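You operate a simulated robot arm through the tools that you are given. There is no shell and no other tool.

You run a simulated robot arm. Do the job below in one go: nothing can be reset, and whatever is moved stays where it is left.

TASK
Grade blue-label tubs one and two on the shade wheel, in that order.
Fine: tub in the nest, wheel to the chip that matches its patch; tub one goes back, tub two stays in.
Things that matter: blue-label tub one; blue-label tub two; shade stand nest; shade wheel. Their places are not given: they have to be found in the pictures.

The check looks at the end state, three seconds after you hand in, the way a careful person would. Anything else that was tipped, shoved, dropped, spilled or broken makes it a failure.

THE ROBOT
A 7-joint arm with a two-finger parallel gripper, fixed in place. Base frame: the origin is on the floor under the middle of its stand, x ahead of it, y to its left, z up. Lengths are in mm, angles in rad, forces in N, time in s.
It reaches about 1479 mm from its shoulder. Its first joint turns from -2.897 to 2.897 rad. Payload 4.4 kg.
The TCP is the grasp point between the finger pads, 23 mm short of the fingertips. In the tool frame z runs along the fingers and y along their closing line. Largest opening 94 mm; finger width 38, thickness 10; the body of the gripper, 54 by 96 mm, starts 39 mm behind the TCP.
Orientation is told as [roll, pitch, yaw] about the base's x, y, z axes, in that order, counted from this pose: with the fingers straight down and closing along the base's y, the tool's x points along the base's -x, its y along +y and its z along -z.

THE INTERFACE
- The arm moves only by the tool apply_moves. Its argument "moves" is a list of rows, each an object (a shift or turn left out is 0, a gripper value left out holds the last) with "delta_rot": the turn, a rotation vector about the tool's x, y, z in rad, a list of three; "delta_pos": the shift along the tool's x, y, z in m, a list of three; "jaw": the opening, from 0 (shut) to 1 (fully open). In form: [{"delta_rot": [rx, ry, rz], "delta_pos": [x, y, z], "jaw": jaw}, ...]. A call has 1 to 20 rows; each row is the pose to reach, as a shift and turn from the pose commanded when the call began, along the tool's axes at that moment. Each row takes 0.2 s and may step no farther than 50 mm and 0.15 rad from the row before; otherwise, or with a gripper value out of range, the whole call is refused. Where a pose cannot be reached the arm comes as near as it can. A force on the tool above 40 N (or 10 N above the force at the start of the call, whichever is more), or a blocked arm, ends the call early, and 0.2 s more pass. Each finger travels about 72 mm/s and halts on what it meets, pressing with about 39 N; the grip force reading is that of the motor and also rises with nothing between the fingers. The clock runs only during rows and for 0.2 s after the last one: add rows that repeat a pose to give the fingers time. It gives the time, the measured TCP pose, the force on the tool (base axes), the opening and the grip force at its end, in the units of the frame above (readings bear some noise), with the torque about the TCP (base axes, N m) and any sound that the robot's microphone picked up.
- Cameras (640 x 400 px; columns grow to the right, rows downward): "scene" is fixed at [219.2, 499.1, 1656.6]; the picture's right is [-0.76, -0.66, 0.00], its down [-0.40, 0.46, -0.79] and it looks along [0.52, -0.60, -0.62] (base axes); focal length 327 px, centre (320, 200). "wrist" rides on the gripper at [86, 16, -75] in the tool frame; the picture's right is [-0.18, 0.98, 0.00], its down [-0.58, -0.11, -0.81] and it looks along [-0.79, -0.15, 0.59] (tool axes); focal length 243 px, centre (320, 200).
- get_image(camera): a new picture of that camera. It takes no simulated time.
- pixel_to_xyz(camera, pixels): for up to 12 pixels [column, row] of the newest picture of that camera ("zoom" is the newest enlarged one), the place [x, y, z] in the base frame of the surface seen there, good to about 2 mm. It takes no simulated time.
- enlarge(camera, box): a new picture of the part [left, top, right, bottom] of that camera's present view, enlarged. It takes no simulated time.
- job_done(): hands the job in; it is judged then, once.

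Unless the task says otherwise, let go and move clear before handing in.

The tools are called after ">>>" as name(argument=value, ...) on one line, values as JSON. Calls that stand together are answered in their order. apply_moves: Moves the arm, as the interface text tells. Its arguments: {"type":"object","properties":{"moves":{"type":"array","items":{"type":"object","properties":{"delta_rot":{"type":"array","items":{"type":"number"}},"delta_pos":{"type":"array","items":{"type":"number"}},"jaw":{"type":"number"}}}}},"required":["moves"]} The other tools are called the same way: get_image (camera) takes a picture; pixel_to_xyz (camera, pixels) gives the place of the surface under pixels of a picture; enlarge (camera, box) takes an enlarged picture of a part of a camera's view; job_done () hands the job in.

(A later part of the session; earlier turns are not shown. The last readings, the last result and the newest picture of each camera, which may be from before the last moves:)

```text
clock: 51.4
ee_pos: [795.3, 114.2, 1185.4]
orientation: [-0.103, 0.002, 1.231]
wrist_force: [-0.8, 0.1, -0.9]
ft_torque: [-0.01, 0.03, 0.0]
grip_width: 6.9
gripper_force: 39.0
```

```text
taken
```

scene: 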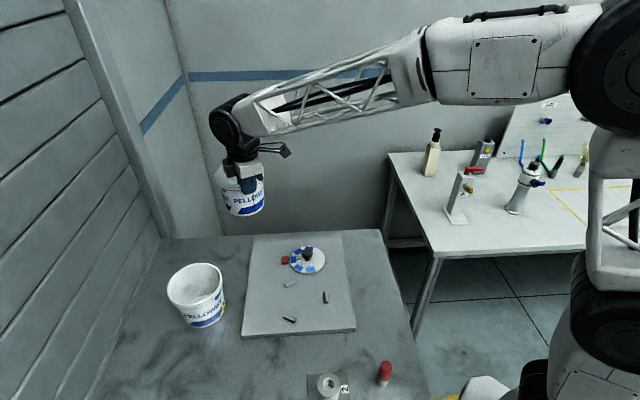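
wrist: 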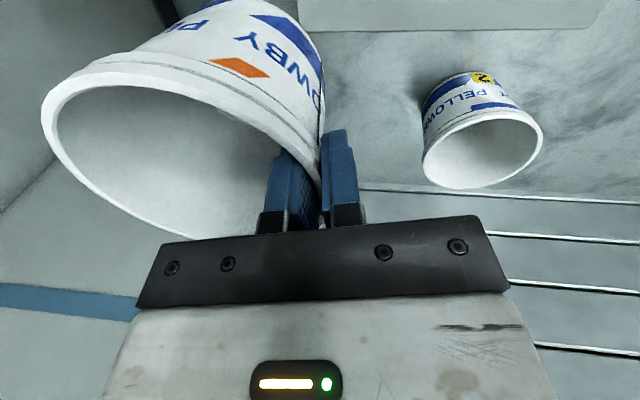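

Tub one is upright again. Turning it back to the original yaw.

>>> apply_moves(moves=[{"delta_rot": [0, 0.0144, 0.1388]}, {"delta_rot": [0, 0.0287, 0.2775]}, {"delta_rot": [0, 0.0431, 0.4163]}, {"delta_rot": [0, 0.0575, 0.555]}, {"delta_rot": [0, 0.0719, 0.6938]}, {"delta_rot": [0, 0.0862, 0.8325]}, {"delta_rot": [0, 0.1006, 0.9713]}, {"delta_rot": [0, 0.115, 1.11]}, {"delta_rot": [0, 0.1294, 1.2488]}, {"delta_rot": [0, 0.1437, 1.3875]}, {"delta_rot": [0, 0.1581, 1.5263]}, {"delta_rot": [0, 0.1725, 1.665]}, {"delta_rot": [0, 0.1869, 1.8038]}, {"delta_rot": [0, 0.2012, 1.9425]}, {"delta_rot": [0, 0.2156, 2.0813]}, {"delta_rot": [0, 0.23, 2.22]}, {"delta_rot": [0, 0.23, 2.22]}])

>>> apply_moves(moves=[{"delta_pos": [0, 0, 0]}])

>>> apply_moves(moves=[{"delta_pos": [0, 0, 0]}])

>>> enlarge(camera="scene", box=[190, 120, 310, 220])

```text
clock: 55.0
ee_pos: [796.2, 115.7, 1186.1]
orientation: [-0.104, -0.002, -1.004]
wrist_force: [-0.5, -0.5, 0.0]
ft_torque: [0.0, -0.01, 0.02]
grip_width: 6.6
gripper_force: 39.0
```

```text
clock: 55.4
ee_pos: [796.3, 115.7, 1185.6]
orientation: [-0.103, -0.002, -1.003]
wrist_force: [0.1, -0.1, -0.6]
ft_torque: [0.02, -0.02, 0.0]
grip_width: 6.7
gripper_force: 38.7
```

```text
clock: 55.8
ee_pos: [795.7, 114.3, 1184.6]
orientation: [-0.104, -0.002, -1.002]
wrist_force: [0.9, 0.0, 0.1]
ft_torque: [0.01, 0.0, -0.02]
grip_width: 6.8
gripper_force: 38.9
```

```text
4.00 times, centred on (250, 170) of scene
```

zoom: 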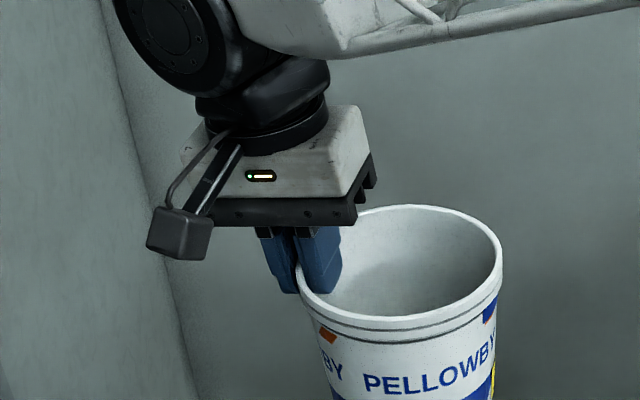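

Measured position averages (796.1, 114.9, 1185.2). Checking the rim for level and centre before lowering into the nest.

>>> pixel_to_xyz(camera="zoom", pixels=[[304, 285], [320, 303], [350, 317], [385, 323], [420, 320], [455, 310], [480, 293], [496, 270], [499, 245], [480, 222], [450, 211], [410, 207]])

```text
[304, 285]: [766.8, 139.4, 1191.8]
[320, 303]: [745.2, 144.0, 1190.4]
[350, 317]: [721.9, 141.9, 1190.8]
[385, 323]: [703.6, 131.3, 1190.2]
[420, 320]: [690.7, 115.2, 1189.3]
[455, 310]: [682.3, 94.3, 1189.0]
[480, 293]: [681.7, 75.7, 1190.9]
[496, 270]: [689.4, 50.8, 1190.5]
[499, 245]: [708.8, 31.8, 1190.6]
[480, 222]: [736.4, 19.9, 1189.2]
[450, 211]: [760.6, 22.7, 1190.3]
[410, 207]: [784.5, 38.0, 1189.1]
```

Rim is level and its centre is (742.5, 82.5). Moving it back over the nest and lowering most of the way.

>>> apply_moves(moves=[{"delta_pos": [0.016, -0.0119, 0.0012]}, {"delta_pos": [0.0321, -0.0237, 0.0025]}, {"delta_pos": [0.0481, -0.0356, 0.0037]}, {"delta_pos": [0.0642, -0.0475, 0.005]}, {"delta_pos": [0.0802, -0.0593, 0.0062]}, {"delta_pos": [0.0962, -0.0712, 0.0074]}, {"delta_pos": [0.1123, -0.083, 0.0087]}, {"delta_pos": [0.1283, -0.0949, 0.0099]}, {"delta_pos": [0.1283, -0.0928, 0.0298]}, {"delta_pos": [0.1283, -0.0907, 0.0497]}, {"delta_pos": [0.1283, -0.0887, 0.0696]}, {"delta_pos": [0.1283, -0.0866, 0.0895]}, {"delta_pos": [0.1283, -0.0845, 0.1093]}, {"delta_pos": [0.1283, -0.0829, 0.1253]}, {"delta_pos": [0.1283, -0.0829, 0.1253]}, {"delta_pos": [0.1283, -0.0829, 0.1253]}])

>>> enlarge(camera="scene", box=[240, 210, 360, 330])

```text
clock: 59.2
ee_pos: [646.6, 171.8, 1068.4]
orientation: [-0.103, -0.001, -1.002]
wrist_force: [-0.5, 0.3, -0.4]
ft_torque: [0.04, -0.03, -0.03]
grip_width: 6.6
gripper_force: 39.3
```

```text
3.33 times, centred on (300, 270) of scene
```

zoom: 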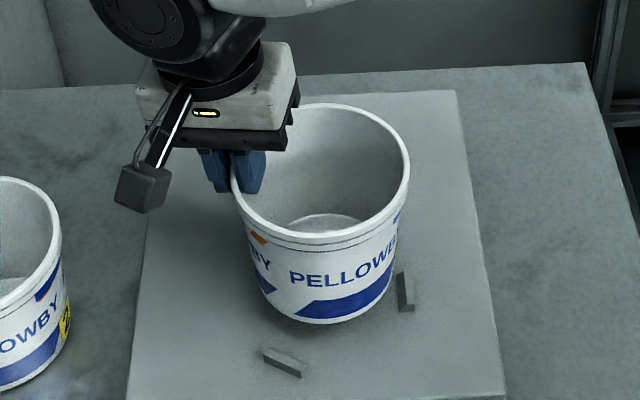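

The tub is back over the nest at the same picture position as before. Lowering 38 mm.

>>> apply_moves(moves=[{"delta_pos": [0, 0.001, 0.01]}, {"delta_pos": [0, 0.0021, 0.02]}, {"delta_pos": [0, 0.003, 0.028]}, {"delta_pos": [0, 0.0036, 0.034]}, {"delta_pos": [0, 0.0039, 0.0375]}, {"delta_pos": [0, 0.0039, 0.0375]}])

>>> apply_moves(moves=[{"delta_pos": [0, 0.0001, 0.0005]}, {"delta_pos": [0, 0.0001, 0.001]}, {"delta_pos": [0, 0.0002, 0.0015]}, {"delta_pos": [0, 0.0002, 0.002]}, {"delta_pos": [0, 0.0002, 0.002]}])

```text
clock: 60.6
ee_pos: [645.1, 170.3, 1030.9]
orientation: [-0.102, -0.002, -1.002]
wrist_force: [-0.1, 0.3, -0.4]
ft_torque: [0.03, -0.04, 0.02]
grip_width: 6.7
gripper_force: 39.1
```

```text
clock: 61.8
ee_pos: [645.9, 170.9, 1030.2]
orientation: [-0.1, -0.002, -1.001]
wrist_force: [2.1, 4.1, 23.8]
ft_torque: [-0.92, 0.06, 0.05]
grip_width: 6.7
gripper_force: 39.5
```

Contact came about 2.5 mm early with the load near the ridge at (643,132), so the base may be touching that ridge's slope. Backing up 2 mm and looking.

>>> apply_moves(moves=[{"delta_pos": [0, -0.0001, -0.001]}, {"delta_pos": [0, -0.0002, -0.002]}, {"delta_pos": [0, -0.0002, -0.002]}])

>>> enlarge(camera="scene", box=[260, 245, 345, 330])

>>> get_image(camera="wrist")

```text
clock: 62.6
ee_pos: [646.1, 169.9, 1031.2]
orientation: [-0.106, -0.002, -1.001]
wrist_force: [-1.8, 0.0, 3.3]
ft_torque: [-0.23, 0.23, -0.07]
grip_width: 6.7
gripper_force: 39.2
```

```text
4.71 times, centred on (302, 288) of scene
```

zoom: 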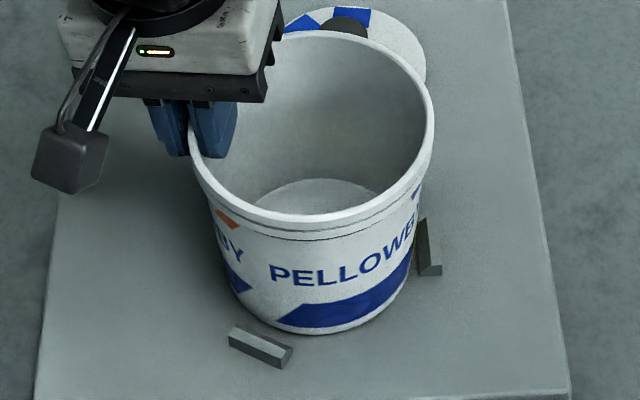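

```text
taken
```

wrist: 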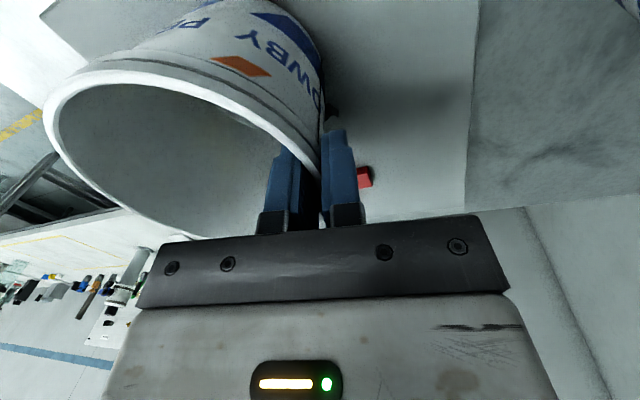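

Sampling the rim again to find where the tub sits now relative to the nest centre.

>>> pixel_to_xyz(camera="zoom", pixels=[[196, 165], [212, 188], [240, 206], [275, 217], [310, 219], [350, 212], [385, 197], [412, 172], [429, 140], [430, 110], [415, 80], [385, 55]])

>>> pixel_to_xyz(camera="zoom", pixels=[[340, 37], [300, 38], [310, 335], [270, 322], [350, 325], [390, 300], [240, 300], [412, 270]])

```text
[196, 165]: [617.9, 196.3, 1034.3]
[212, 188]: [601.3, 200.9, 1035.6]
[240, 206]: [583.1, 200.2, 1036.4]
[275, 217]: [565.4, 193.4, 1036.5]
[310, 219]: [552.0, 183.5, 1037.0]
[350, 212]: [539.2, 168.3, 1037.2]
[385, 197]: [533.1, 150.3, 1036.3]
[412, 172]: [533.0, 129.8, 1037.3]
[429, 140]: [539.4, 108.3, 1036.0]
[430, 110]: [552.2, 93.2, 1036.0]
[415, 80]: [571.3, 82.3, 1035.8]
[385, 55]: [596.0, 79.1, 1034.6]
```

```text
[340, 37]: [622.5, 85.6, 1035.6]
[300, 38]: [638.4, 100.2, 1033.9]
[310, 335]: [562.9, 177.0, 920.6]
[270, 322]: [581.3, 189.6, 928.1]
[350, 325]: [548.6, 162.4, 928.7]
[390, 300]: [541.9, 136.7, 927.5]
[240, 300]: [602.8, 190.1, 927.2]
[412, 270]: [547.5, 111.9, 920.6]
```

Tub centre is (593.6,139.2), right on the nest, but its grip side is about 2 mm low. Levelling by 0.017 rad and then lowering until it touches.

>>> apply_moves(moves=[{"delta_rot": [-0.009, 0, 0]}, {"delta_rot": [-0.017, 0, 0]}, {"delta_pos": [0, 0, 0.0005], "delta_rot": [-0.017, 0, 0]}, {"delta_pos": [0, 0.0001, 0.001], "delta_rot": [-0.017, 0, 0]}, {"delta_pos": [0, 0.0001, 0.001], "delta_rot": [-0.017, 0, 0]}])

```text
clock: 63.8
ee_pos: [646.3, 171.7, 1029.2]
orientation: [-0.086, -0.002, -1.001]
wrist_force: [2.4, 4.9, 16.3]
ft_torque: [-0.75, 0.36, -0.04]
grip_width: 6.7
gripper_force: 39.2
```

About 16 N of mostly vertical contact force; it rests on the board. Releasing it.

>>> apply_moves(moves=[{"jaw": 0.1}, {"jaw": 0.25}, {"jaw": 0.5}, {"jaw": 0.5}, {"jaw": 0.5}])

>>> get_image(camera="wrist")

>>> enlarge(camera="scene", box=[260, 245, 345, 330])

```text
clock: 65.0
ee_pos: [646.2, 172.8, 1031.2]
orientation: [-0.085, -0.001, -1.001]
wrist_force: [-0.4, -0.4, 0.6]
ft_torque: [-0.01, -0.02, -0.02]
grip_width: 47.1
gripper_force: 0.0
```

```text
taken
```

wrist: 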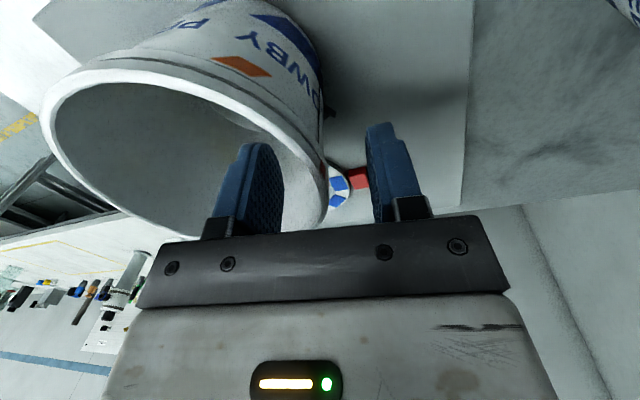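

```text
4.71 times, centred on (302, 288) of scene
```

zoom: 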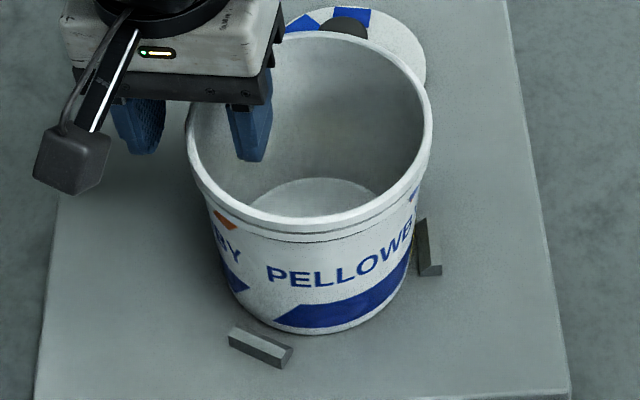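

>>> pixel_to_xyz(camera="zoom", pixels=[[191, 165], [207, 190], [240, 212], [275, 223], [310, 224], [350, 216], [385, 200], [412, 173], [428, 140], [428, 110], [412, 80], [385, 57]])

```text
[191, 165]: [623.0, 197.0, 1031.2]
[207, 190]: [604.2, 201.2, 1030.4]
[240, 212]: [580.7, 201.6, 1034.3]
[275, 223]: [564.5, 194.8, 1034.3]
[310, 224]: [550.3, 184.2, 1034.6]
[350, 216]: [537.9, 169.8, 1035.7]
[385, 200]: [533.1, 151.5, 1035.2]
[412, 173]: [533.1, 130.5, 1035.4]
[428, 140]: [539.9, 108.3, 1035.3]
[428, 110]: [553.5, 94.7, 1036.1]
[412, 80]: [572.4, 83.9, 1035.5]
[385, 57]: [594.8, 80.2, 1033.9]
```

Tub one stands level in the nest at about (594,140), rim z≈1035. Rising straight up out of it.

>>> apply_moves(moves=[{"delta_pos": [0, -0.0009, -0.01]}, {"delta_pos": [0, -0.0022, -0.025]}, {"delta_pos": [0, -0.0038, -0.0448]}, {"delta_pos": [0, -0.006, -0.0697]}, {"delta_pos": [0, -0.0077, -0.0897], "delta_rot": [-0.043, 0, 0]}, {"delta_pos": [0, -0.0094, -0.1096], "delta_rot": [-0.086, 0, 0]}, {"delta_pos": [0, -0.0094, -0.1096], "delta_rot": [-0.086, 0, 0]}])

>>> apply_moves(moves=[{"delta_pos": [0, 0, 0]}])

>>> get_image(camera="scene")

```text
clock: 66.6
ee_pos: [646.9, 172.2, 1141.4]
orientation: [0.0, -0.001, -1.003]
wrist_force: [-0.7, -0.6, 0.1]
ft_torque: [0.01, -0.02, 0.02]
grip_width: 47.1
gripper_force: 0.0
```

```text
clock: 67.0
ee_pos: [646.2, 170.2, 1140.7]
orientation: [0.0, -0.001, -1.001]
wrist_force: [1.0, 0.7, -0.3]
ft_torque: [0.0, -0.01, -0.02]
grip_width: 46.8
gripper_force: 0.1
```

```text
taken
```

scene: 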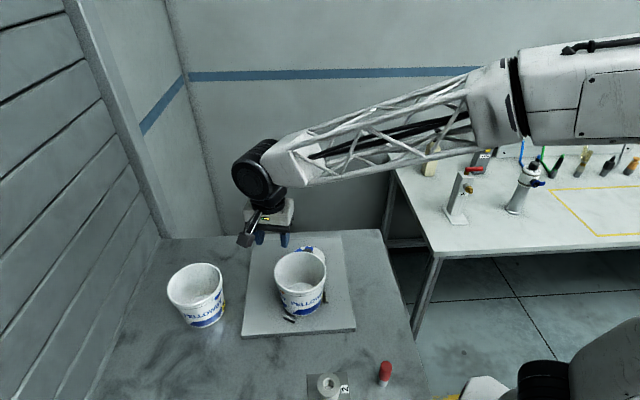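

Now to the wheel: I move above the knob near (673,31) with a yaw that keeps the wrist camera clear of the tub during the turn.

>>> apply_moves(moves=[{"delta_pos": [-0.0133, -0.0053, 0.002], "delta_rot": [0, 0, -0.1261]}, {"delta_pos": [-0.0265, -0.0105, 0.004], "delta_rot": [0, 0, -0.2522]}, {"delta_pos": [-0.0398, -0.0158, 0.006], "delta_rot": [0, 0, -0.3783]}, {"delta_pos": [-0.0531, -0.0211, 0.008], "delta_rot": [0, 0, -0.5044]}, {"delta_pos": [-0.0664, -0.0264, 0.01], "delta_rot": [0, 0, -0.6305]}, {"delta_pos": [-0.0796, -0.0316, 0.012], "delta_rot": [0, 0, -0.7566]}, {"delta_pos": [-0.0929, -0.0369, 0.014], "delta_rot": [0, 0, -0.8827]}, {"delta_pos": [-0.1062, -0.0422, 0.017], "delta_rot": [0, 0, -1.0088]}, {"delta_pos": [-0.1194, -0.0474, 0.019], "delta_rot": [0, 0, -1.1349], "jaw": 0.64}, {"delta_pos": [-0.1327, -0.0527, 0.021], "delta_rot": [0, 0, -1.261], "jaw": 0.64}, {"delta_pos": [-0.1327, -0.0527, 0.021], "delta_rot": [0, 0, -1.261], "jaw": 0.64}])

>>> apply_moves(moves=[{"delta_pos": [0, 0, 0]}])

>>> get_image(camera="wrist")

>>> enlarge(camera="scene", box=[260, 170, 350, 290])

```text
clock: 69.4
ee_pos: [673.0, 32.2, 1120.5]
orientation: [0.0, 0.0, 0.26]
wrist_force: [0.1, -1.0, -1.1]
ft_torque: [0.0, -0.02, 0.06]
grip_width: 60.1
gripper_force: 0.1
```

```text
clock: 69.8
ee_pos: [672.3, 32.4, 1119.4]
orientation: [-0.001, -0.001, 0.26]
wrist_force: [0.2, 0.2, 0.2]
ft_torque: [0.01, -0.02, 0.01]
grip_width: 60.3
gripper_force: 0.0
```

```text
taken
```

wrist: 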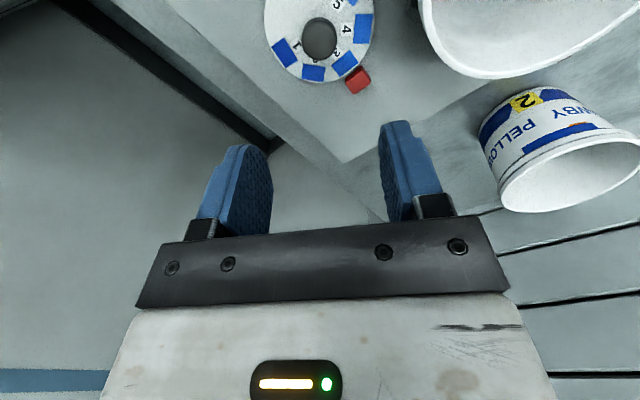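

```text
3.33 times, centred on (305, 230) of scene
```

zoom: 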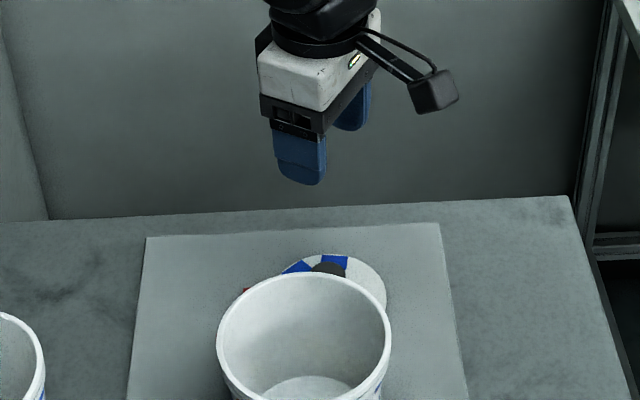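

The knob top appears at wrist (320,38), exactly where a point below the TCP should project. Quick check of knob coordinates and the chip angles from this high view.

>>> enlarge(camera="wrist", box=[255, 0, 385, 96])

>>> pixel_to_xyz(camera="wrist", pixels=[[305, 38], [335, 38], [320, 25], [320, 50], [320, 38], [286, 52], [314, 74], [345, 64], [362, 28], [358, 80]])

```text
4.17 times, centred on (320, 48) of wrist
```

zoom: 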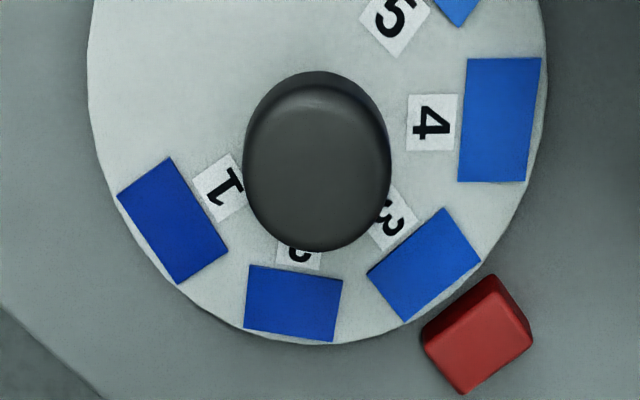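

```text
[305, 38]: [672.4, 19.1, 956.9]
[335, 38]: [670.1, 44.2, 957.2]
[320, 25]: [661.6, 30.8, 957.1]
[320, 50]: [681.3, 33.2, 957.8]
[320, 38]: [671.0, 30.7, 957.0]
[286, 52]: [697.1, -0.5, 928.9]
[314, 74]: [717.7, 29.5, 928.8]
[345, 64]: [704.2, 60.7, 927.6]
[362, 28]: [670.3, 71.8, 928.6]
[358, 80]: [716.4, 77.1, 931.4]
```

The knob centre is about (672.5,31.5), within a millimetre of the TCP. Lowering around the knob, stopping with the tips about 5 mm above the disc.

>>> apply_moves(moves=[{"delta_pos": [0, 0, 0.03]}, {"delta_pos": [0, 0, 0.06]}, {"delta_pos": [0, 0, 0.09]}, {"delta_pos": [0, 0, 0.115]}, {"delta_pos": [0, 0, 0.135]}, {"delta_pos": [0, 0, 0.15]}, {"delta_pos": [0, 0, 0.158]}, {"delta_pos": [0, 0, 0.162]}, {"delta_pos": [0, 0, 0.162]}])

>>> get_image(camera="wrist")

>>> enlarge(camera="scene", box=[260, 190, 350, 290])

```text
clock: 71.8
ee_pos: [673.4, 31.5, 956.5]
orientation: [-0.004, 0.0, 0.26]
wrist_force: [-0.4, 0.4, 0.7]
ft_torque: [-0.01, 0.0, 0.0]
grip_width: 60.3
gripper_force: 0.1
```

```text
taken
```

wrist: 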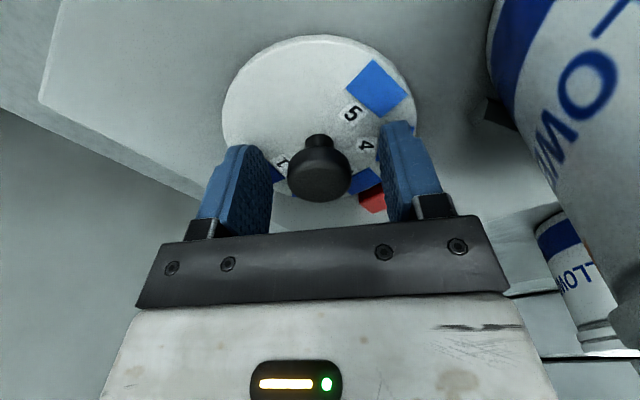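

```text
4.00 times, centred on (305, 240) of scene
```

zoom: 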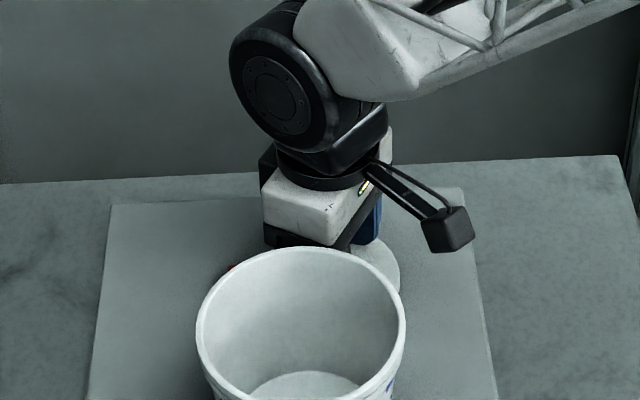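

The fingers straddle the knob with no contact. Closing on it.

>>> apply_moves(moves=[{"jaw": 0.4}, {"jaw": 0.2}, {"jaw": 0.0}, {"jaw": 0.0}, {"jaw": 0.0}])

>>> get_image(camera="wrist")

```text
clock: 73.0
ee_pos: [673.1, 32.0, 957.7]
orientation: [-0.001, 0.0, 0.258]
wrist_force: [11.2, -38.0, -3.3]
ft_torque: [-0.44, -0.14, -0.13]
grip_width: 31.3
gripper_force: 45.5
```

```text
taken
```

wrist: 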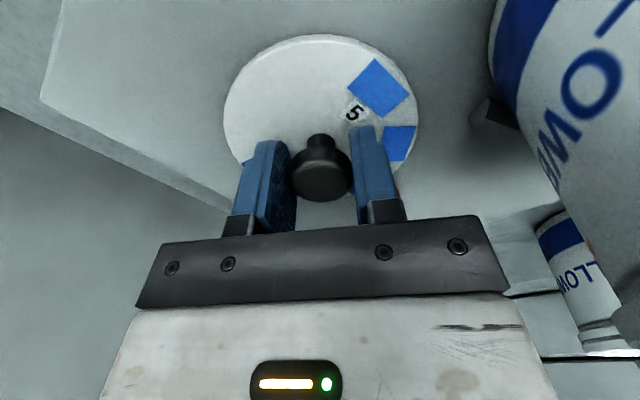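

Only the left finger is loading the knob (force along tool −y, width 31), so the knob sits about 1.5–2 mm toward tool −y. Shifting the TCP that way to balance the grip.

>>> apply_moves(moves=[{"delta_pos": [0, -0.0008, 0]}, {"delta_pos": [0, -0.0016, 0]}, {"delta_pos": [0, -0.0016, 0]}])

```text
clock: 73.8
ee_pos: [672.5, 29.8, 957.2]
orientation: [0.001, 0.0, 0.261]
wrist_force: [-13.3, 16.5, -1.1]
ft_torque: [0.25, 0.26, 0.04]
grip_width: 31.8
gripper_force: 45.2
```

Slight overshoot; moving back 0.5 mm to balance.

>>> apply_moves(moves=[{"delta_pos": [0.0, 0.0005, 0]}, {"delta_pos": [0.0, 0.0005, 0]}])

```text
clock: 74.3
ee_pos: [672.9, 31.4, 956.2]
orientation: [0.0, 0.002, 0.262]
wrist_force: [-5.7, 8.9, 3.1]
ft_torque: [0.04, 0.02, -0.01]
grip_width: 31.5
gripper_force: 45.1
stopped in row 2: the force on the tool passed its limit at 42 N (the readings are from after the stop); the commanded pose is now the measured one
```

The grip is now nearly balanced (about 10 N). Trying a small turn of +0.3 rad to see how the wheel follows.

>>> apply_moves(moves=[{"delta_rot": [0, 0, -0.05]}, {"delta_rot": [0, 0, -0.1]}, {"delta_rot": [0, 0, -0.15]}, {"delta_rot": [0, 0, -0.2]}, {"delta_rot": [0, 0, -0.25]}, {"delta_rot": [0, 0, -0.3]}, {"delta_rot": [0, 0, -0.3]}])

>>> get_image(camera="wrist")

```text
clock: 75.9
ee_pos: [673.1, 30.2, 956.6]
orientation: [-0.001, 0.0, 0.56]
wrist_force: [-3.2, -10.5, 3.9]
ft_torque: [-0.4, 0.34, -0.03]
grip_width: 31.7
gripper_force: 45.2
stopped in row 7: the force on the tool passed its limit at 40 N (the readings are from after the stop); the commanded pose is now the measured one
```

```text
taken
```

wrist: 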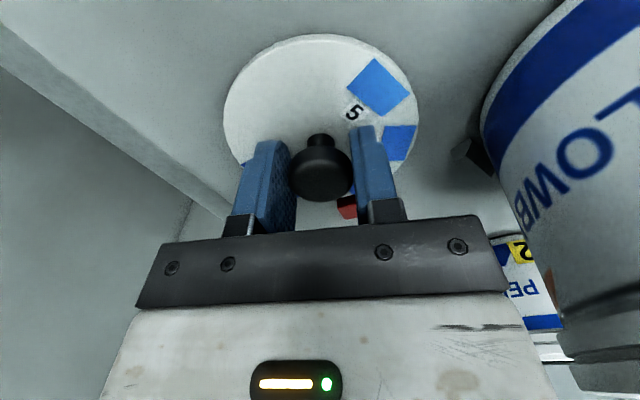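

The wheel follows the grip (chips stay fixed in the wrist view while the pointer moves past). Continuing in 0.3 rad strokes with a small centring shift.

>>> apply_moves(moves=[{"delta_pos": [0.0002, -0.0002, 0], "delta_rot": [0, 0, -0.05]}, {"delta_pos": [0.0002, -0.0002, 0], "delta_rot": [0, 0, -0.1]}, {"delta_pos": [0.0002, -0.0002, 0], "delta_rot": [0, 0, -0.15]}, {"delta_pos": [0.0002, -0.0002, 0], "delta_rot": [0, 0, -0.2]}, {"delta_pos": [0.0002, -0.0002, 0], "delta_rot": [0, 0, -0.25]}, {"delta_pos": [0.0002, -0.0002, 0], "delta_rot": [0, 0, -0.3]}])

```text
clock: 77.3
ee_pos: [673.0, 30.3, 957.2]
orientation: [-0.002, 0.002, 0.862]
wrist_force: [-8.8, -30.7, 0.1]
ft_torque: [-0.47, 0.22, -0.05]
grip_width: 31.6
gripper_force: 44.6
```

A −y reaction of 31 N shows the axis is about 0.8 mm further to −y. Correcting and continuing.

>>> apply_moves(moves=[{"delta_pos": [0.0004, -0.0002, 0]}, {"delta_pos": [0.0007, -0.0004, 0]}, {"delta_pos": [0.0007, -0.0004, 0]}])

```text
clock: 78.1
ee_pos: [673.1, 29.3, 957.2]
orientation: [-0.001, 0.001, 0.86]
wrist_force: [7.4, -0.1, -4.6]
ft_torque: [0.02, -0.09, -0.04]
grip_width: 31.3
gripper_force: 45.5
```

Forces are low again. Continuing the turn by 0.4 rad.

>>> apply_moves(moves=[{"delta_rot": [0, 0, -0.05]}, {"delta_rot": [0, 0, -0.1]}, {"delta_rot": [0, 0, -0.15]}, {"delta_rot": [0, 0, -0.2]}, {"delta_rot": [0, 0, -0.25]}, {"delta_rot": [0, 0, -0.3]}, {"delta_rot": [0, 0, -0.35]}, {"delta_rot": [0, 0, -0.4]}])

```text
clock: 78.9
ee_pos: [674.0, 29.2, 956.3]
orientation: [-0.003, 0.001, 1.016]
wrist_force: [12.6, 3.7, -7.0]
ft_torque: [-0.12, -0.06, -0.01]
grip_width: 31.9
gripper_force: 44.8
stopped in row 4: the force on the tool passed its limit at 40 N (the readings are from after the stop); the commanded pose is now the measured one
```

Stopped on lateral force toward +x; shifting 0.5 mm that way and continuing in smaller strokes.

>>> apply_moves(moves=[{"delta_pos": [-0.00035, -0.00037, 0]}, {"delta_pos": [-0.00035, -0.00037, 0]}])

>>> apply_moves(moves=[{"delta_rot": [0, 0, -0.05]}, {"delta_rot": [0, 0, -0.1]}, {"delta_rot": [0, 0, -0.15]}, {"delta_rot": [0, 0, -0.2]}])

```text
clock: 79.5
ee_pos: [672.5, 29.6, 956.8]
orientation: [-0.001, 0.001, 1.015]
wrist_force: [1.2, -1.0, -10.2]
ft_torque: [0.03, -0.03, -0.01]
grip_width: 31.4
gripper_force: 44.9
```

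```text
clock: 80.5
ee_pos: [674.7, 28.4, 957.4]
orientation: [-0.002, 0.002, 1.216]
wrist_force: [11.1, -24.4, -11.9]
ft_torque: [-0.18, -0.26, -0.08]
grip_width: 31.4
gripper_force: 44.8
```

Correcting toward (+x,−y) and continuing the turn.

>>> apply_moves(moves=[{"delta_pos": [0.0003, -0.0003, 0.0001]}, {"delta_pos": [0.00055, -0.0005, 0.0002]}])

>>> apply_moves(moves=[{"delta_rot": [0, 0, -0.05]}, {"delta_rot": [0, 0, -0.1]}, {"delta_rot": [0, 0, -0.15]}, {"delta_rot": [0, 0, -0.2]}])

```text
clock: 81.1
ee_pos: [674.9, 29.1, 957.6]
orientation: [-0.003, 0.0, 1.217]
wrist_force: [-5.9, -24.9, 7.4]
ft_torque: [-0.64, 0.26, -0.04]
grip_width: 31.4
gripper_force: 44.4
```

```text
clock: 82.1
ee_pos: [673.2, 28.9, 957.4]
orientation: [-0.002, 0.0, 1.417]
wrist_force: [5.1, 26.4, -2.3]
ft_torque: [1.09, -0.3, 0.02]
grip_width: 31.7
gripper_force: 44.8
```

Forces stay within limits. Small correction and the next stroke.

>>> apply_moves(moves=[{"delta_pos": [-0.0004, 0, 0]}, {"delta_pos": [-0.0005, 0, 0]}])

>>> apply_moves(moves=[{"delta_rot": [0, 0, -0.05]}, {"delta_rot": [0, 0, -0.1]}, {"delta_rot": [0, 0, -0.15]}, {"delta_rot": [0, 0, -0.2]}])

>>> get_image(camera="wrist")

```text
clock: 82.7
ee_pos: [675.0, 30.1, 958.1]
orientation: [0.001, 0.003, 1.416]
wrist_force: [6.5, 33.1, -7.7]
ft_torque: [0.56, -0.17, -0.03]
grip_width: 31.5
gripper_force: 44.9
```

```text
clock: 83.9
ee_pos: [675.8, 27.4, 956.4]
orientation: [-0.002, 0.003, 1.617]
wrist_force: [11.4, 2.9, -7.4]
ft_torque: [-0.05, -0.15, -0.03]
grip_width: 31.4
gripper_force: 45.2
stopped in row 4: the force on the tool passed its limit at 44 N (the readings are from after the stop); the commanded pose is now the measured one
```

```text
taken
```

wrist: 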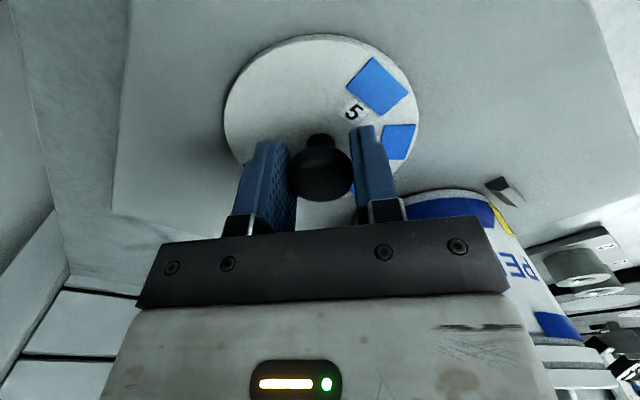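

No slip: the chips stay at the same spots in the wrist view. About 0.34 rad remain; continuing.

>>> apply_moves(moves=[{"delta_pos": [0, -0.0004, 0], "delta_rot": [0, 0, -0.04]}, {"delta_pos": [0, -0.0004, 0], "delta_rot": [0, 0, -0.08]}, {"delta_pos": [0, -0.0004, 0], "delta_rot": [0, 0, -0.12]}, {"delta_pos": [0, -0.0004, 0], "delta_rot": [0, 0, -0.16]}])

```text
clock: 84.9
ee_pos: [677.2, 28.8, 956.9]
orientation: [-0.005, 0.001, 1.778]
wrist_force: [22.5, 12.7, -13.1]
ft_torque: [0.19, -0.35, -0.05]
grip_width: 31.4
gripper_force: 44.7
```

Correcting toward (+x,+y) and finishing the last 0.18 rad.

>>> apply_moves(moves=[{"delta_pos": [-0.0002, -0.0006, 0]}, {"delta_pos": [-0.0002, -0.0007, 0], "delta_rot": [0, 0, -0.045]}, {"delta_pos": [-0.0002, -0.0007, 0], "delta_rot": [0, 0, -0.09]}, {"delta_pos": [-0.0002, -0.0007, 0], "delta_rot": [0, 0, -0.135]}, {"delta_pos": [-0.0002, -0.0007, 0], "delta_rot": [0, 0, -0.18]}])

>>> get_image(camera="wrist")

```text
clock: 86.1
ee_pos: [675.8, 29.1, 957.4]
orientation: [-0.003, 0.004, 1.956]
wrist_force: [24.1, 2.9, -7.6]
ft_torque: [-0.01, -0.38, -0.07]
grip_width: 31.4
gripper_force: 44.8
```

```text
taken
```

wrist: 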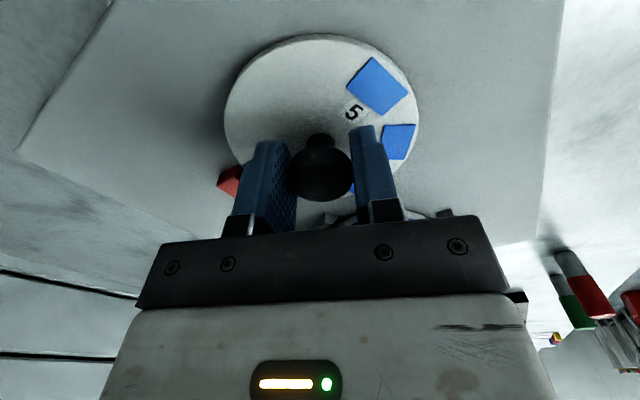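

The pointer (230,180) is now beside chip 1's spot. Opening the jaw and rising to check the alignment.

>>> apply_moves(moves=[{"jaw": 0.45}, {"jaw": 0.64}, {"jaw": 0.64}, {"jaw": 0.64}])

>>> apply_moves(moves=[{"delta_pos": [0, 0, -0.01]}, {"delta_pos": [0, 0, -0.03]}, {"delta_pos": [0, 0, -0.06]}, {"delta_pos": [0, 0, -0.09]}, {"delta_pos": [0, 0, -0.12]}, {"delta_pos": [0, 0, -0.15]}, {"delta_pos": [0, 0, -0.163]}, {"delta_pos": [0, 0, -0.163]}])

>>> get_image(camera="wrist")

>>> enlarge(camera="wrist", box=[255, 0, 385, 96])

```text
clock: 87.1
ee_pos: [675.1, 28.2, 955.6]
orientation: [-0.001, 0.001, 1.956]
wrist_force: [0.1, -0.6, 0.3]
ft_torque: [0.03, 0.01, -0.01]
grip_width: 60.3
gripper_force: 0.0
```

```text
clock: 88.9
ee_pos: [675.2, 28.1, 1118.6]
orientation: [-0.002, 0.002, 1.956]
wrist_force: [0.4, 0.2, 0.3]
ft_torque: [-0.01, 0.0, -0.02]
grip_width: 60.4
gripper_force: 0.0
```

```text
taken
```

wrist: 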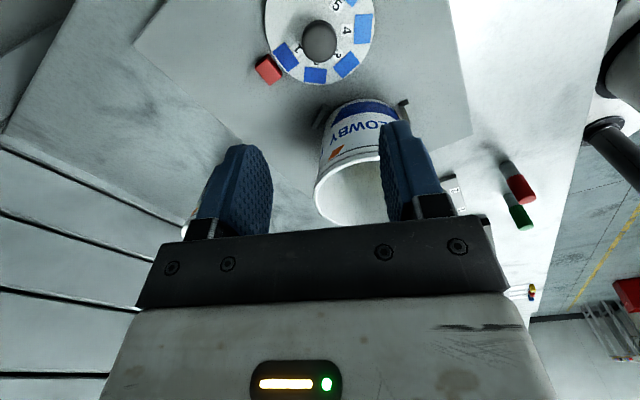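

```text
4.17 times, centred on (320, 48) of wrist
```

zoom: 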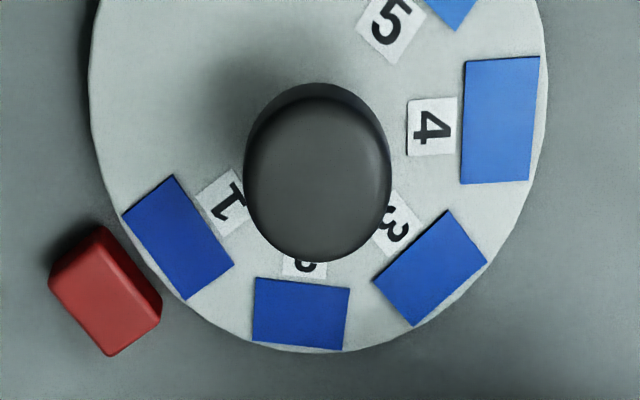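

Chip 1 sits beside the red pointer. Measuring the angles of chip 1, the knob and pointer to confirm alignment.

>>> pixel_to_xyz(camera="zoom", pixels=[[178, 237], [300, 313], [430, 267], [500, 120], [88, 272], [100, 285], [318, 180], [250, 180], [390, 180], [318, 100], [318, 255]])

>>> get_image(camera="scene")

```text
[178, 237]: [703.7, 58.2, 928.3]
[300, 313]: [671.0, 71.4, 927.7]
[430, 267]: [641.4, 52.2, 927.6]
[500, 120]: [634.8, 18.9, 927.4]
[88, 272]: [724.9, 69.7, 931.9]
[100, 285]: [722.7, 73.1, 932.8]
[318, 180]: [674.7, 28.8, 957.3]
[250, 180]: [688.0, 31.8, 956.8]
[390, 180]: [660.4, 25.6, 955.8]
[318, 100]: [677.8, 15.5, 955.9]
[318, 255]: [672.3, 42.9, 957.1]
```

```text
taken
```

scene: 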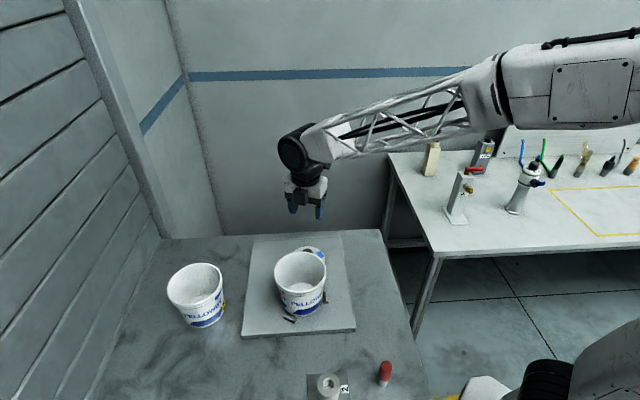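

Chip 1 now reads at about 42°, matching where chip 3 stood at the pointer at the start. I'll take one more side-by-side look at tub one's patch with chips 1 and 2 from the robot side.

>>> apply_moves(moves=[{"delta_pos": [-0.0042, 0.0203, -0.0057], "delta_rot": [0, 0, 0.1156]}, {"delta_pos": [-0.0085, 0.0406, -0.0114], "delta_rot": [0, 0, 0.2312]}, {"delta_pos": [-0.0127, 0.0609, -0.0171], "delta_rot": [0, 0, 0.3468]}, {"delta_pos": [-0.0169, 0.0812, -0.0228], "delta_rot": [0, 0, 0.4624]}, {"delta_pos": [-0.0212, 0.1015, -0.0285], "delta_rot": [0, 0, 0.578]}, {"delta_pos": [-0.0254, 0.1218, -0.0342], "delta_rot": [0, 0, 0.6936]}, {"delta_pos": [-0.0296, 0.1421, -0.0399], "delta_rot": [0, 0, 0.8092]}, {"delta_pos": [-0.0338, 0.1624, -0.0456], "delta_rot": [0, 0, 0.9248]}, {"delta_pos": [-0.0381, 0.1827, -0.0513], "delta_rot": [0, 0, 1.0404]}, {"delta_pos": [-0.0423, 0.203, -0.057], "delta_rot": [0, 0, 1.156], "jaw": 1}, {"delta_pos": [-0.0423, 0.203, -0.057], "delta_rot": [0, 0, 1.156], "jaw": 1}])

>>> get_image(camera="wrist")

>>> enlarge(camera="wrist", box=[230, 100, 410, 200])

>>> enlarge(camera="scene", box=[274, 240, 338, 280])

```text
clock: 91.3
ee_pos: [469.9, -8.2, 1177.7]
orientation: [-0.003, 0.0, 0.801]
wrist_force: [-0.4, 0.2, 0.1]
ft_torque: [0.02, 0.0, -0.03]
grip_width: 94.0
gripper_force: 0.1
```

```text
taken
```

wrist: 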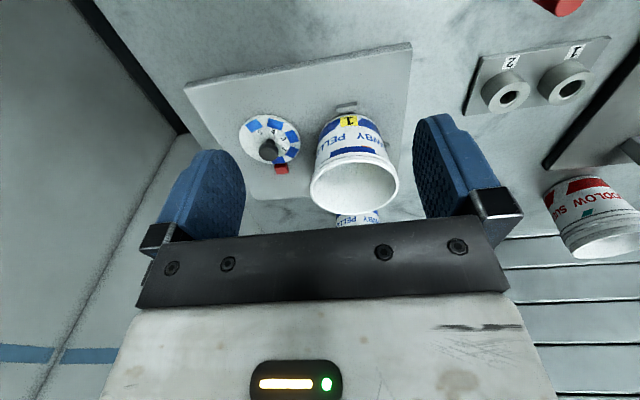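

```text
3.56 times, centred on (320, 150) of wrist
```

zoom: 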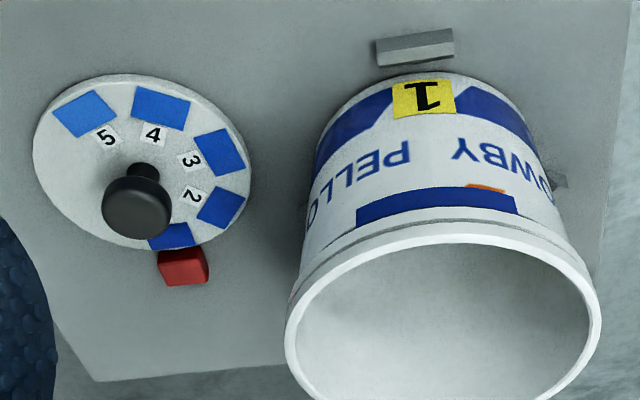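

```text
10.00 times, centred on (306, 260) of scene
```

zoom: 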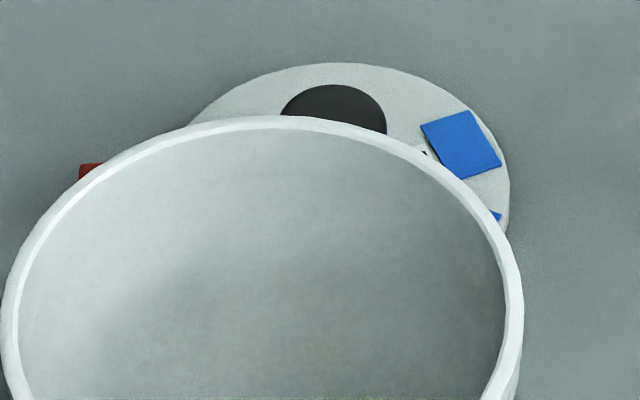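

In this side-by-side view, patch one (zoom 440,203) is at least as dark as chip 1 and clearly darker than chip 2, so chip 1 stands. Now I fetch tub one: hover over its rim at the first grip point.

>>> apply_moves(moves=[{"delta_pos": [-0.0275, -0.0064, 0.008]}, {"delta_pos": [-0.055, -0.0127, 0.016]}, {"delta_pos": [-0.0825, -0.0191, 0.024]}, {"delta_pos": [-0.11, -0.0255, 0.034]}, {"delta_pos": [-0.1375, -0.0319, 0.046]}, {"delta_pos": [-0.165, -0.0382, 0.059], "jaw": 0.5}, {"delta_pos": [-0.1925, -0.0446, 0.0715], "jaw": 0.5}, {"delta_pos": [-0.1925, -0.0446, 0.0715], "jaw": 0.5}])

>>> apply_moves(moves=[{"delta_pos": [0, 0, 0]}])

>>> apply_moves(moves=[{"delta_pos": [0, 0, 0]}])

>>> get_image(camera="wrist")

```text
clock: 93.1
ee_pos: [639.4, 96.5, 1105.2]
orientation: [-0.002, -0.002, 0.801]
wrist_force: [0.5, -0.1, 0.3]
ft_torque: [-0.01, 0.0, 0.0]
grip_width: 47.1
gripper_force: 0.0
```

```text
clock: 93.5
ee_pos: [638.7, 96.9, 1104.7]
orientation: [-0.005, -0.001, 0.801]
wrist_force: [-0.8, 0.8, 0.4]
ft_torque: [0.0, -0.03, 0.01]
grip_width: 47.2
gripper_force: 0.2
```

```text
clock: 93.9
ee_pos: [639.4, 97.4, 1105.0]
orientation: [-0.005, -0.002, 0.8]
wrist_force: [0.5, 0.4, 1.0]
ft_torque: [0.03, 0.0, 0.0]
grip_width: 47.0
gripper_force: 0.1
```

```text
taken
```

wrist: 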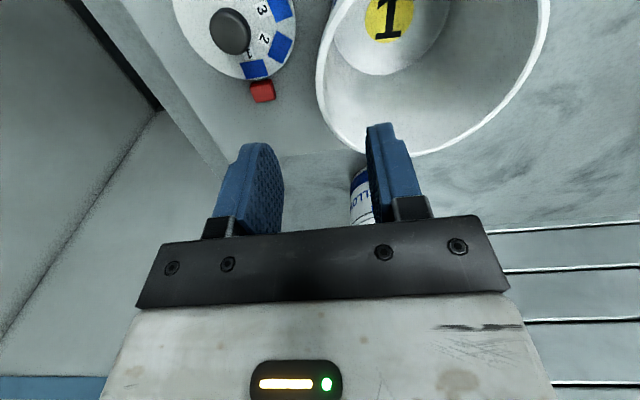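

The TCP is about 3 mm outward of the ideal, so I add a 3 mm shift inward, tilt to the wall and lower around the rim.

>>> apply_moves(moves=[{"delta_pos": [0, 0.003, 0.01], "delta_rot": [-0.055, 0, 0]}, {"delta_pos": [0, 0.003, 0.025], "delta_rot": [-0.11, 0, 0]}, {"delta_pos": [0, 0.003, 0.04], "delta_rot": [-0.11, 0, 0]}, {"delta_pos": [0, 0.003, 0.055], "delta_rot": [-0.11, 0, 0]}, {"delta_pos": [0, 0.003, 0.068], "delta_rot": [-0.11, 0, 0]}, {"delta_pos": [0, 0.003, 0.0775], "delta_rot": [-0.11, 0, 0]}, {"delta_pos": [0, 0.003, 0.0775], "delta_rot": [-0.11, 0, 0]}])

>>> get_image(camera="wrist")

```text
clock: 95.5
ee_pos: [634.6, 100.0, 1028.1]
orientation: [0.108, -0.001, 0.801]
wrist_force: [0.4, -0.2, -0.4]
ft_torque: [0.01, 0.0, 0.03]
grip_width: 47.0
gripper_force: 0.1
```

```text
taken
```

wrist: 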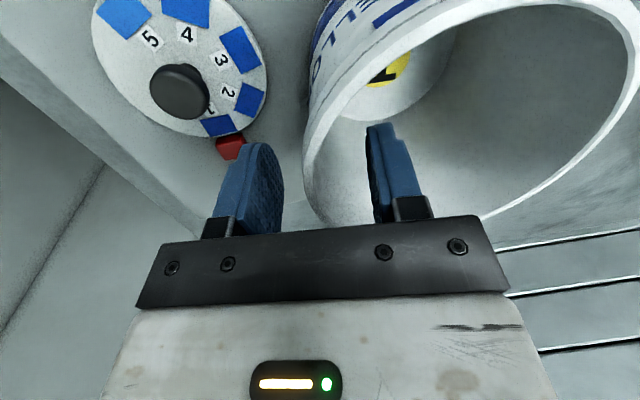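

The rim is slightly toward the outer finger; shifting 2 mm outward and closing.

>>> apply_moves(moves=[{"delta_pos": [0, -0.001, 0]}, {"delta_pos": [0, -0.002, 0], "jaw": 0.3}, {"delta_pos": [0, -0.002, 0], "jaw": 0.15}, {"delta_pos": [0, -0.002, 0], "jaw": 0.0}, {"delta_pos": [0, -0.002, 0], "jaw": 0.0}, {"delta_pos": [0, -0.002, 0], "jaw": 0.0}, {"delta_pos": [0, -0.002, 0], "jaw": 0.0}])

>>> get_image(camera="wrist")

```text
clock: 97.1
ee_pos: [637.1, 98.8, 1026.9]
orientation: [0.107, -0.002, 0.8]
wrist_force: [0.0, -0.7, -0.4]
ft_torque: [-0.03, -0.05, 0.02]
grip_width: 8.1
gripper_force: 38.8
```

```text
taken
```

wrist: 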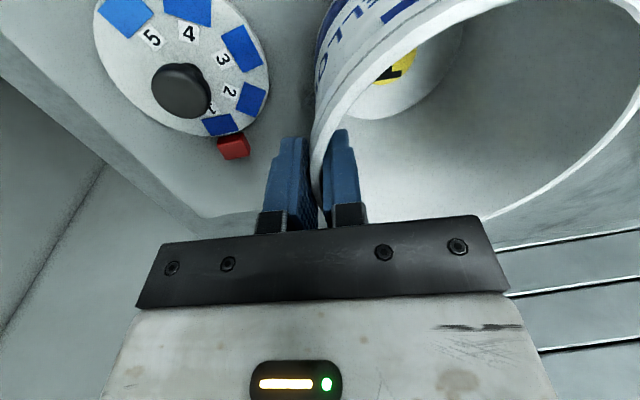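

Clean grip with no residual force. Lifting 60 mm and measuring the tub centre.

>>> apply_moves(moves=[{"delta_pos": [0, 0.0006, -0.006]}, {"delta_pos": [0, 0.0016, -0.0149]}, {"delta_pos": [0, 0.0027, -0.0249]}, {"delta_pos": [0, 0.0043, -0.0398]}, {"delta_pos": [0, 0.0064, -0.0597]}, {"delta_pos": [0, 0.0064, -0.0597]}])

>>> apply_moves(moves=[{"delta_pos": [0, 0, 0]}])

>>> enlarge(camera="scene", box=[260, 215, 345, 310])

```text
clock: 98.5
ee_pos: [636.6, 99.2, 1085.9]
orientation: [0.106, -0.001, 0.799]
wrist_force: [-0.5, -0.2, -0.1]
ft_torque: [-0.02, -0.01, -0.02]
grip_width: 7.8
gripper_force: 38.5
```

```text
clock: 98.9
ee_pos: [636.5, 98.4, 1087.0]
orientation: [0.106, -0.002, 0.8]
wrist_force: [-0.8, -0.6, -0.3]
ft_torque: [0.03, -0.02, 0.01]
grip_width: 7.7
gripper_force: 38.6
```

```text
4.21 times, centred on (302, 262) of scene
```

zoom: 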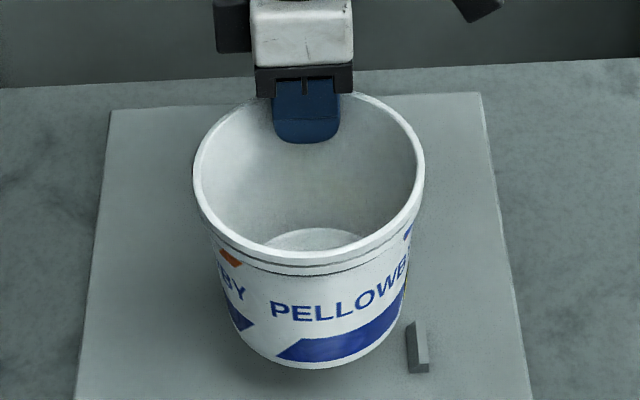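

>>> pixel_to_xyz(camera="zoom", pixels=[[196, 180], [205, 212], [230, 240], [265, 256], [305, 262], [345, 256], [385, 237], [412, 207], [421, 172], [412, 140], [392, 115], [365, 100]])

```text
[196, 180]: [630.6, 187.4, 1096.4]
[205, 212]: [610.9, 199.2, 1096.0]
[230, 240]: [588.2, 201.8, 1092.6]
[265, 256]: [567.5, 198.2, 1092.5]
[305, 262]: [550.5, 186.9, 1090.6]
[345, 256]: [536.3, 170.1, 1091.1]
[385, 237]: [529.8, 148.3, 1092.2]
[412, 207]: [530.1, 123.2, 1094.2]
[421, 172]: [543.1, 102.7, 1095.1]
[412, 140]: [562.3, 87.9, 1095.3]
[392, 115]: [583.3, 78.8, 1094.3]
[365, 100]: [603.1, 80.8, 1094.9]
```

Tub centre (592,140) gives the same grip offset as before. Carrying tub one back over its home spot at about (420,28).

>>> apply_moves(moves=[{"delta_pos": [0.02, 0.0046, 0.0005]}, {"delta_pos": [0.04, 0.0092, 0.001]}, {"delta_pos": [0.0601, 0.0138, 0.0015]}, {"delta_pos": [0.0801, 0.0184, 0.002]}, {"delta_pos": [0.1001, 0.023, 0.0025]}, {"delta_pos": [0.1201, 0.0275, 0.0029]}, {"delta_pos": [0.1401, 0.0321, 0.0034]}, {"delta_pos": [0.1602, 0.0367, 0.0039]}, {"delta_pos": [0.1802, 0.0413, 0.0044]}, {"delta_pos": [0.2002, 0.0459, 0.0049]}, {"delta_pos": [0.2002, 0.0459, 0.0049]}])

>>> apply_moves(moves=[{"delta_pos": [0, 0, 0]}])

>>> apply_moves(moves=[{"delta_pos": [0, 0, 0]}])

>>> enlarge(camera="scene", box=[345, 215, 435, 335])

```text
clock: 101.3
ee_pos: [462.3, -12.0, 1088.4]
orientation: [0.106, -0.003, 0.802]
wrist_force: [1.1, -0.5, -0.3]
ft_torque: [-0.04, -0.03, 0.0]
grip_width: 7.7
gripper_force: 39.1
```

```text
clock: 101.7
ee_pos: [462.1, -11.6, 1090.2]
orientation: [0.106, -0.002, 0.802]
wrist_force: [0.7, 0.3, 0.1]
ft_torque: [-0.05, -0.01, 0.01]
grip_width: 7.6
gripper_force: 38.6
```

```text
clock: 102.1
ee_pos: [462.2, -11.4, 1089.2]
orientation: [0.108, -0.002, 0.801]
wrist_force: [-0.9, -0.6, 0.1]
ft_torque: [-0.01, 0.01, 0.0]
grip_width: 7.8
gripper_force: 38.4
```

```text
3.33 times, centred on (390, 275) of scene
```

zoom: 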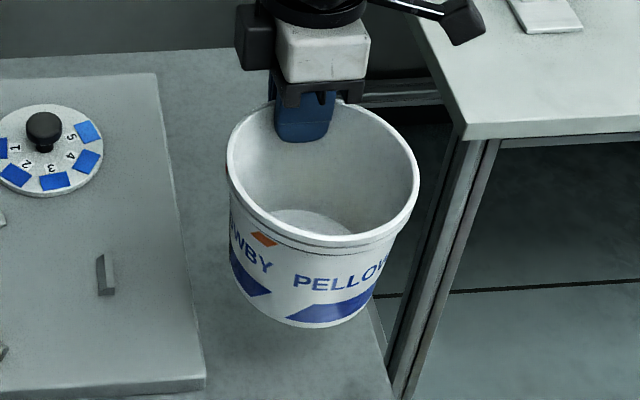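

Position averages (462.2,−11.7); checking the tub's rim centre directly here.

>>> pixel_to_xyz(camera="zoom", pixels=[[232, 140], [230, 165], [240, 195], [262, 220], [295, 236], [335, 240], [375, 228], [403, 205], [417, 175], [412, 148], [395, 124], [370, 108]])

```text
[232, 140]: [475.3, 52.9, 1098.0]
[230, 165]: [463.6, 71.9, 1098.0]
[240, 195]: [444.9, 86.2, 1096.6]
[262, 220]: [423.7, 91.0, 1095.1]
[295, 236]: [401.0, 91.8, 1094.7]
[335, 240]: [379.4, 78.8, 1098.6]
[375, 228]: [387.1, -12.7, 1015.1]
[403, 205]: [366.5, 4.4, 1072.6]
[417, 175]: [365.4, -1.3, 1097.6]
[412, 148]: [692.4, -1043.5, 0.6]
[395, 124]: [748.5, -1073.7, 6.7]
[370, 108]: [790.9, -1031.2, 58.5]
```

The tub is 1.7 mm short in x and 1.5 mm over in y; correcting while lowering 79 mm.

>>> apply_moves(moves=[{"delta_pos": [-0.0002, -0.0021, 0.0098]}, {"delta_pos": [-0.0004, -0.0042, 0.0197]}, {"delta_pos": [-0.0004, -0.0063, 0.0396]}, {"delta_pos": [-0.0004, -0.0085, 0.0595]}, {"delta_pos": [-0.0004, -0.0096, 0.0696]}, {"delta_pos": [-0.0004, -0.0102, 0.0753]}, {"delta_pos": [-0.0004, -0.0105, 0.0783]}, {"delta_pos": [-0.0004, -0.0105, 0.0783]}])

>>> apply_moves(moves=[{"delta_pos": [0, -0.0001, 0.0007]}, {"delta_pos": [0, -0.0002, 0.0014]}, {"delta_pos": [0, -0.0002, 0.002]}, {"delta_pos": [0, -0.0002, 0.002]}])

```text
clock: 103.9
ee_pos: [466.5, -12.0, 1008.7]
orientation: [0.106, -0.001, 0.801]
wrist_force: [0.2, 0.6, -1.1]
ft_torque: [-0.01, -0.04, 0.0]
grip_width: 7.5
gripper_force: 39.0
```

```text
clock: 104.9
ee_pos: [467.3, -12.8, 1007.0]
orientation: [0.107, -0.002, 0.801]
wrist_force: [-1.0, 0.7, 16.8]
ft_torque: [0.15, 0.39, -0.02]
grip_width: 7.8
gripper_force: 38.9
```

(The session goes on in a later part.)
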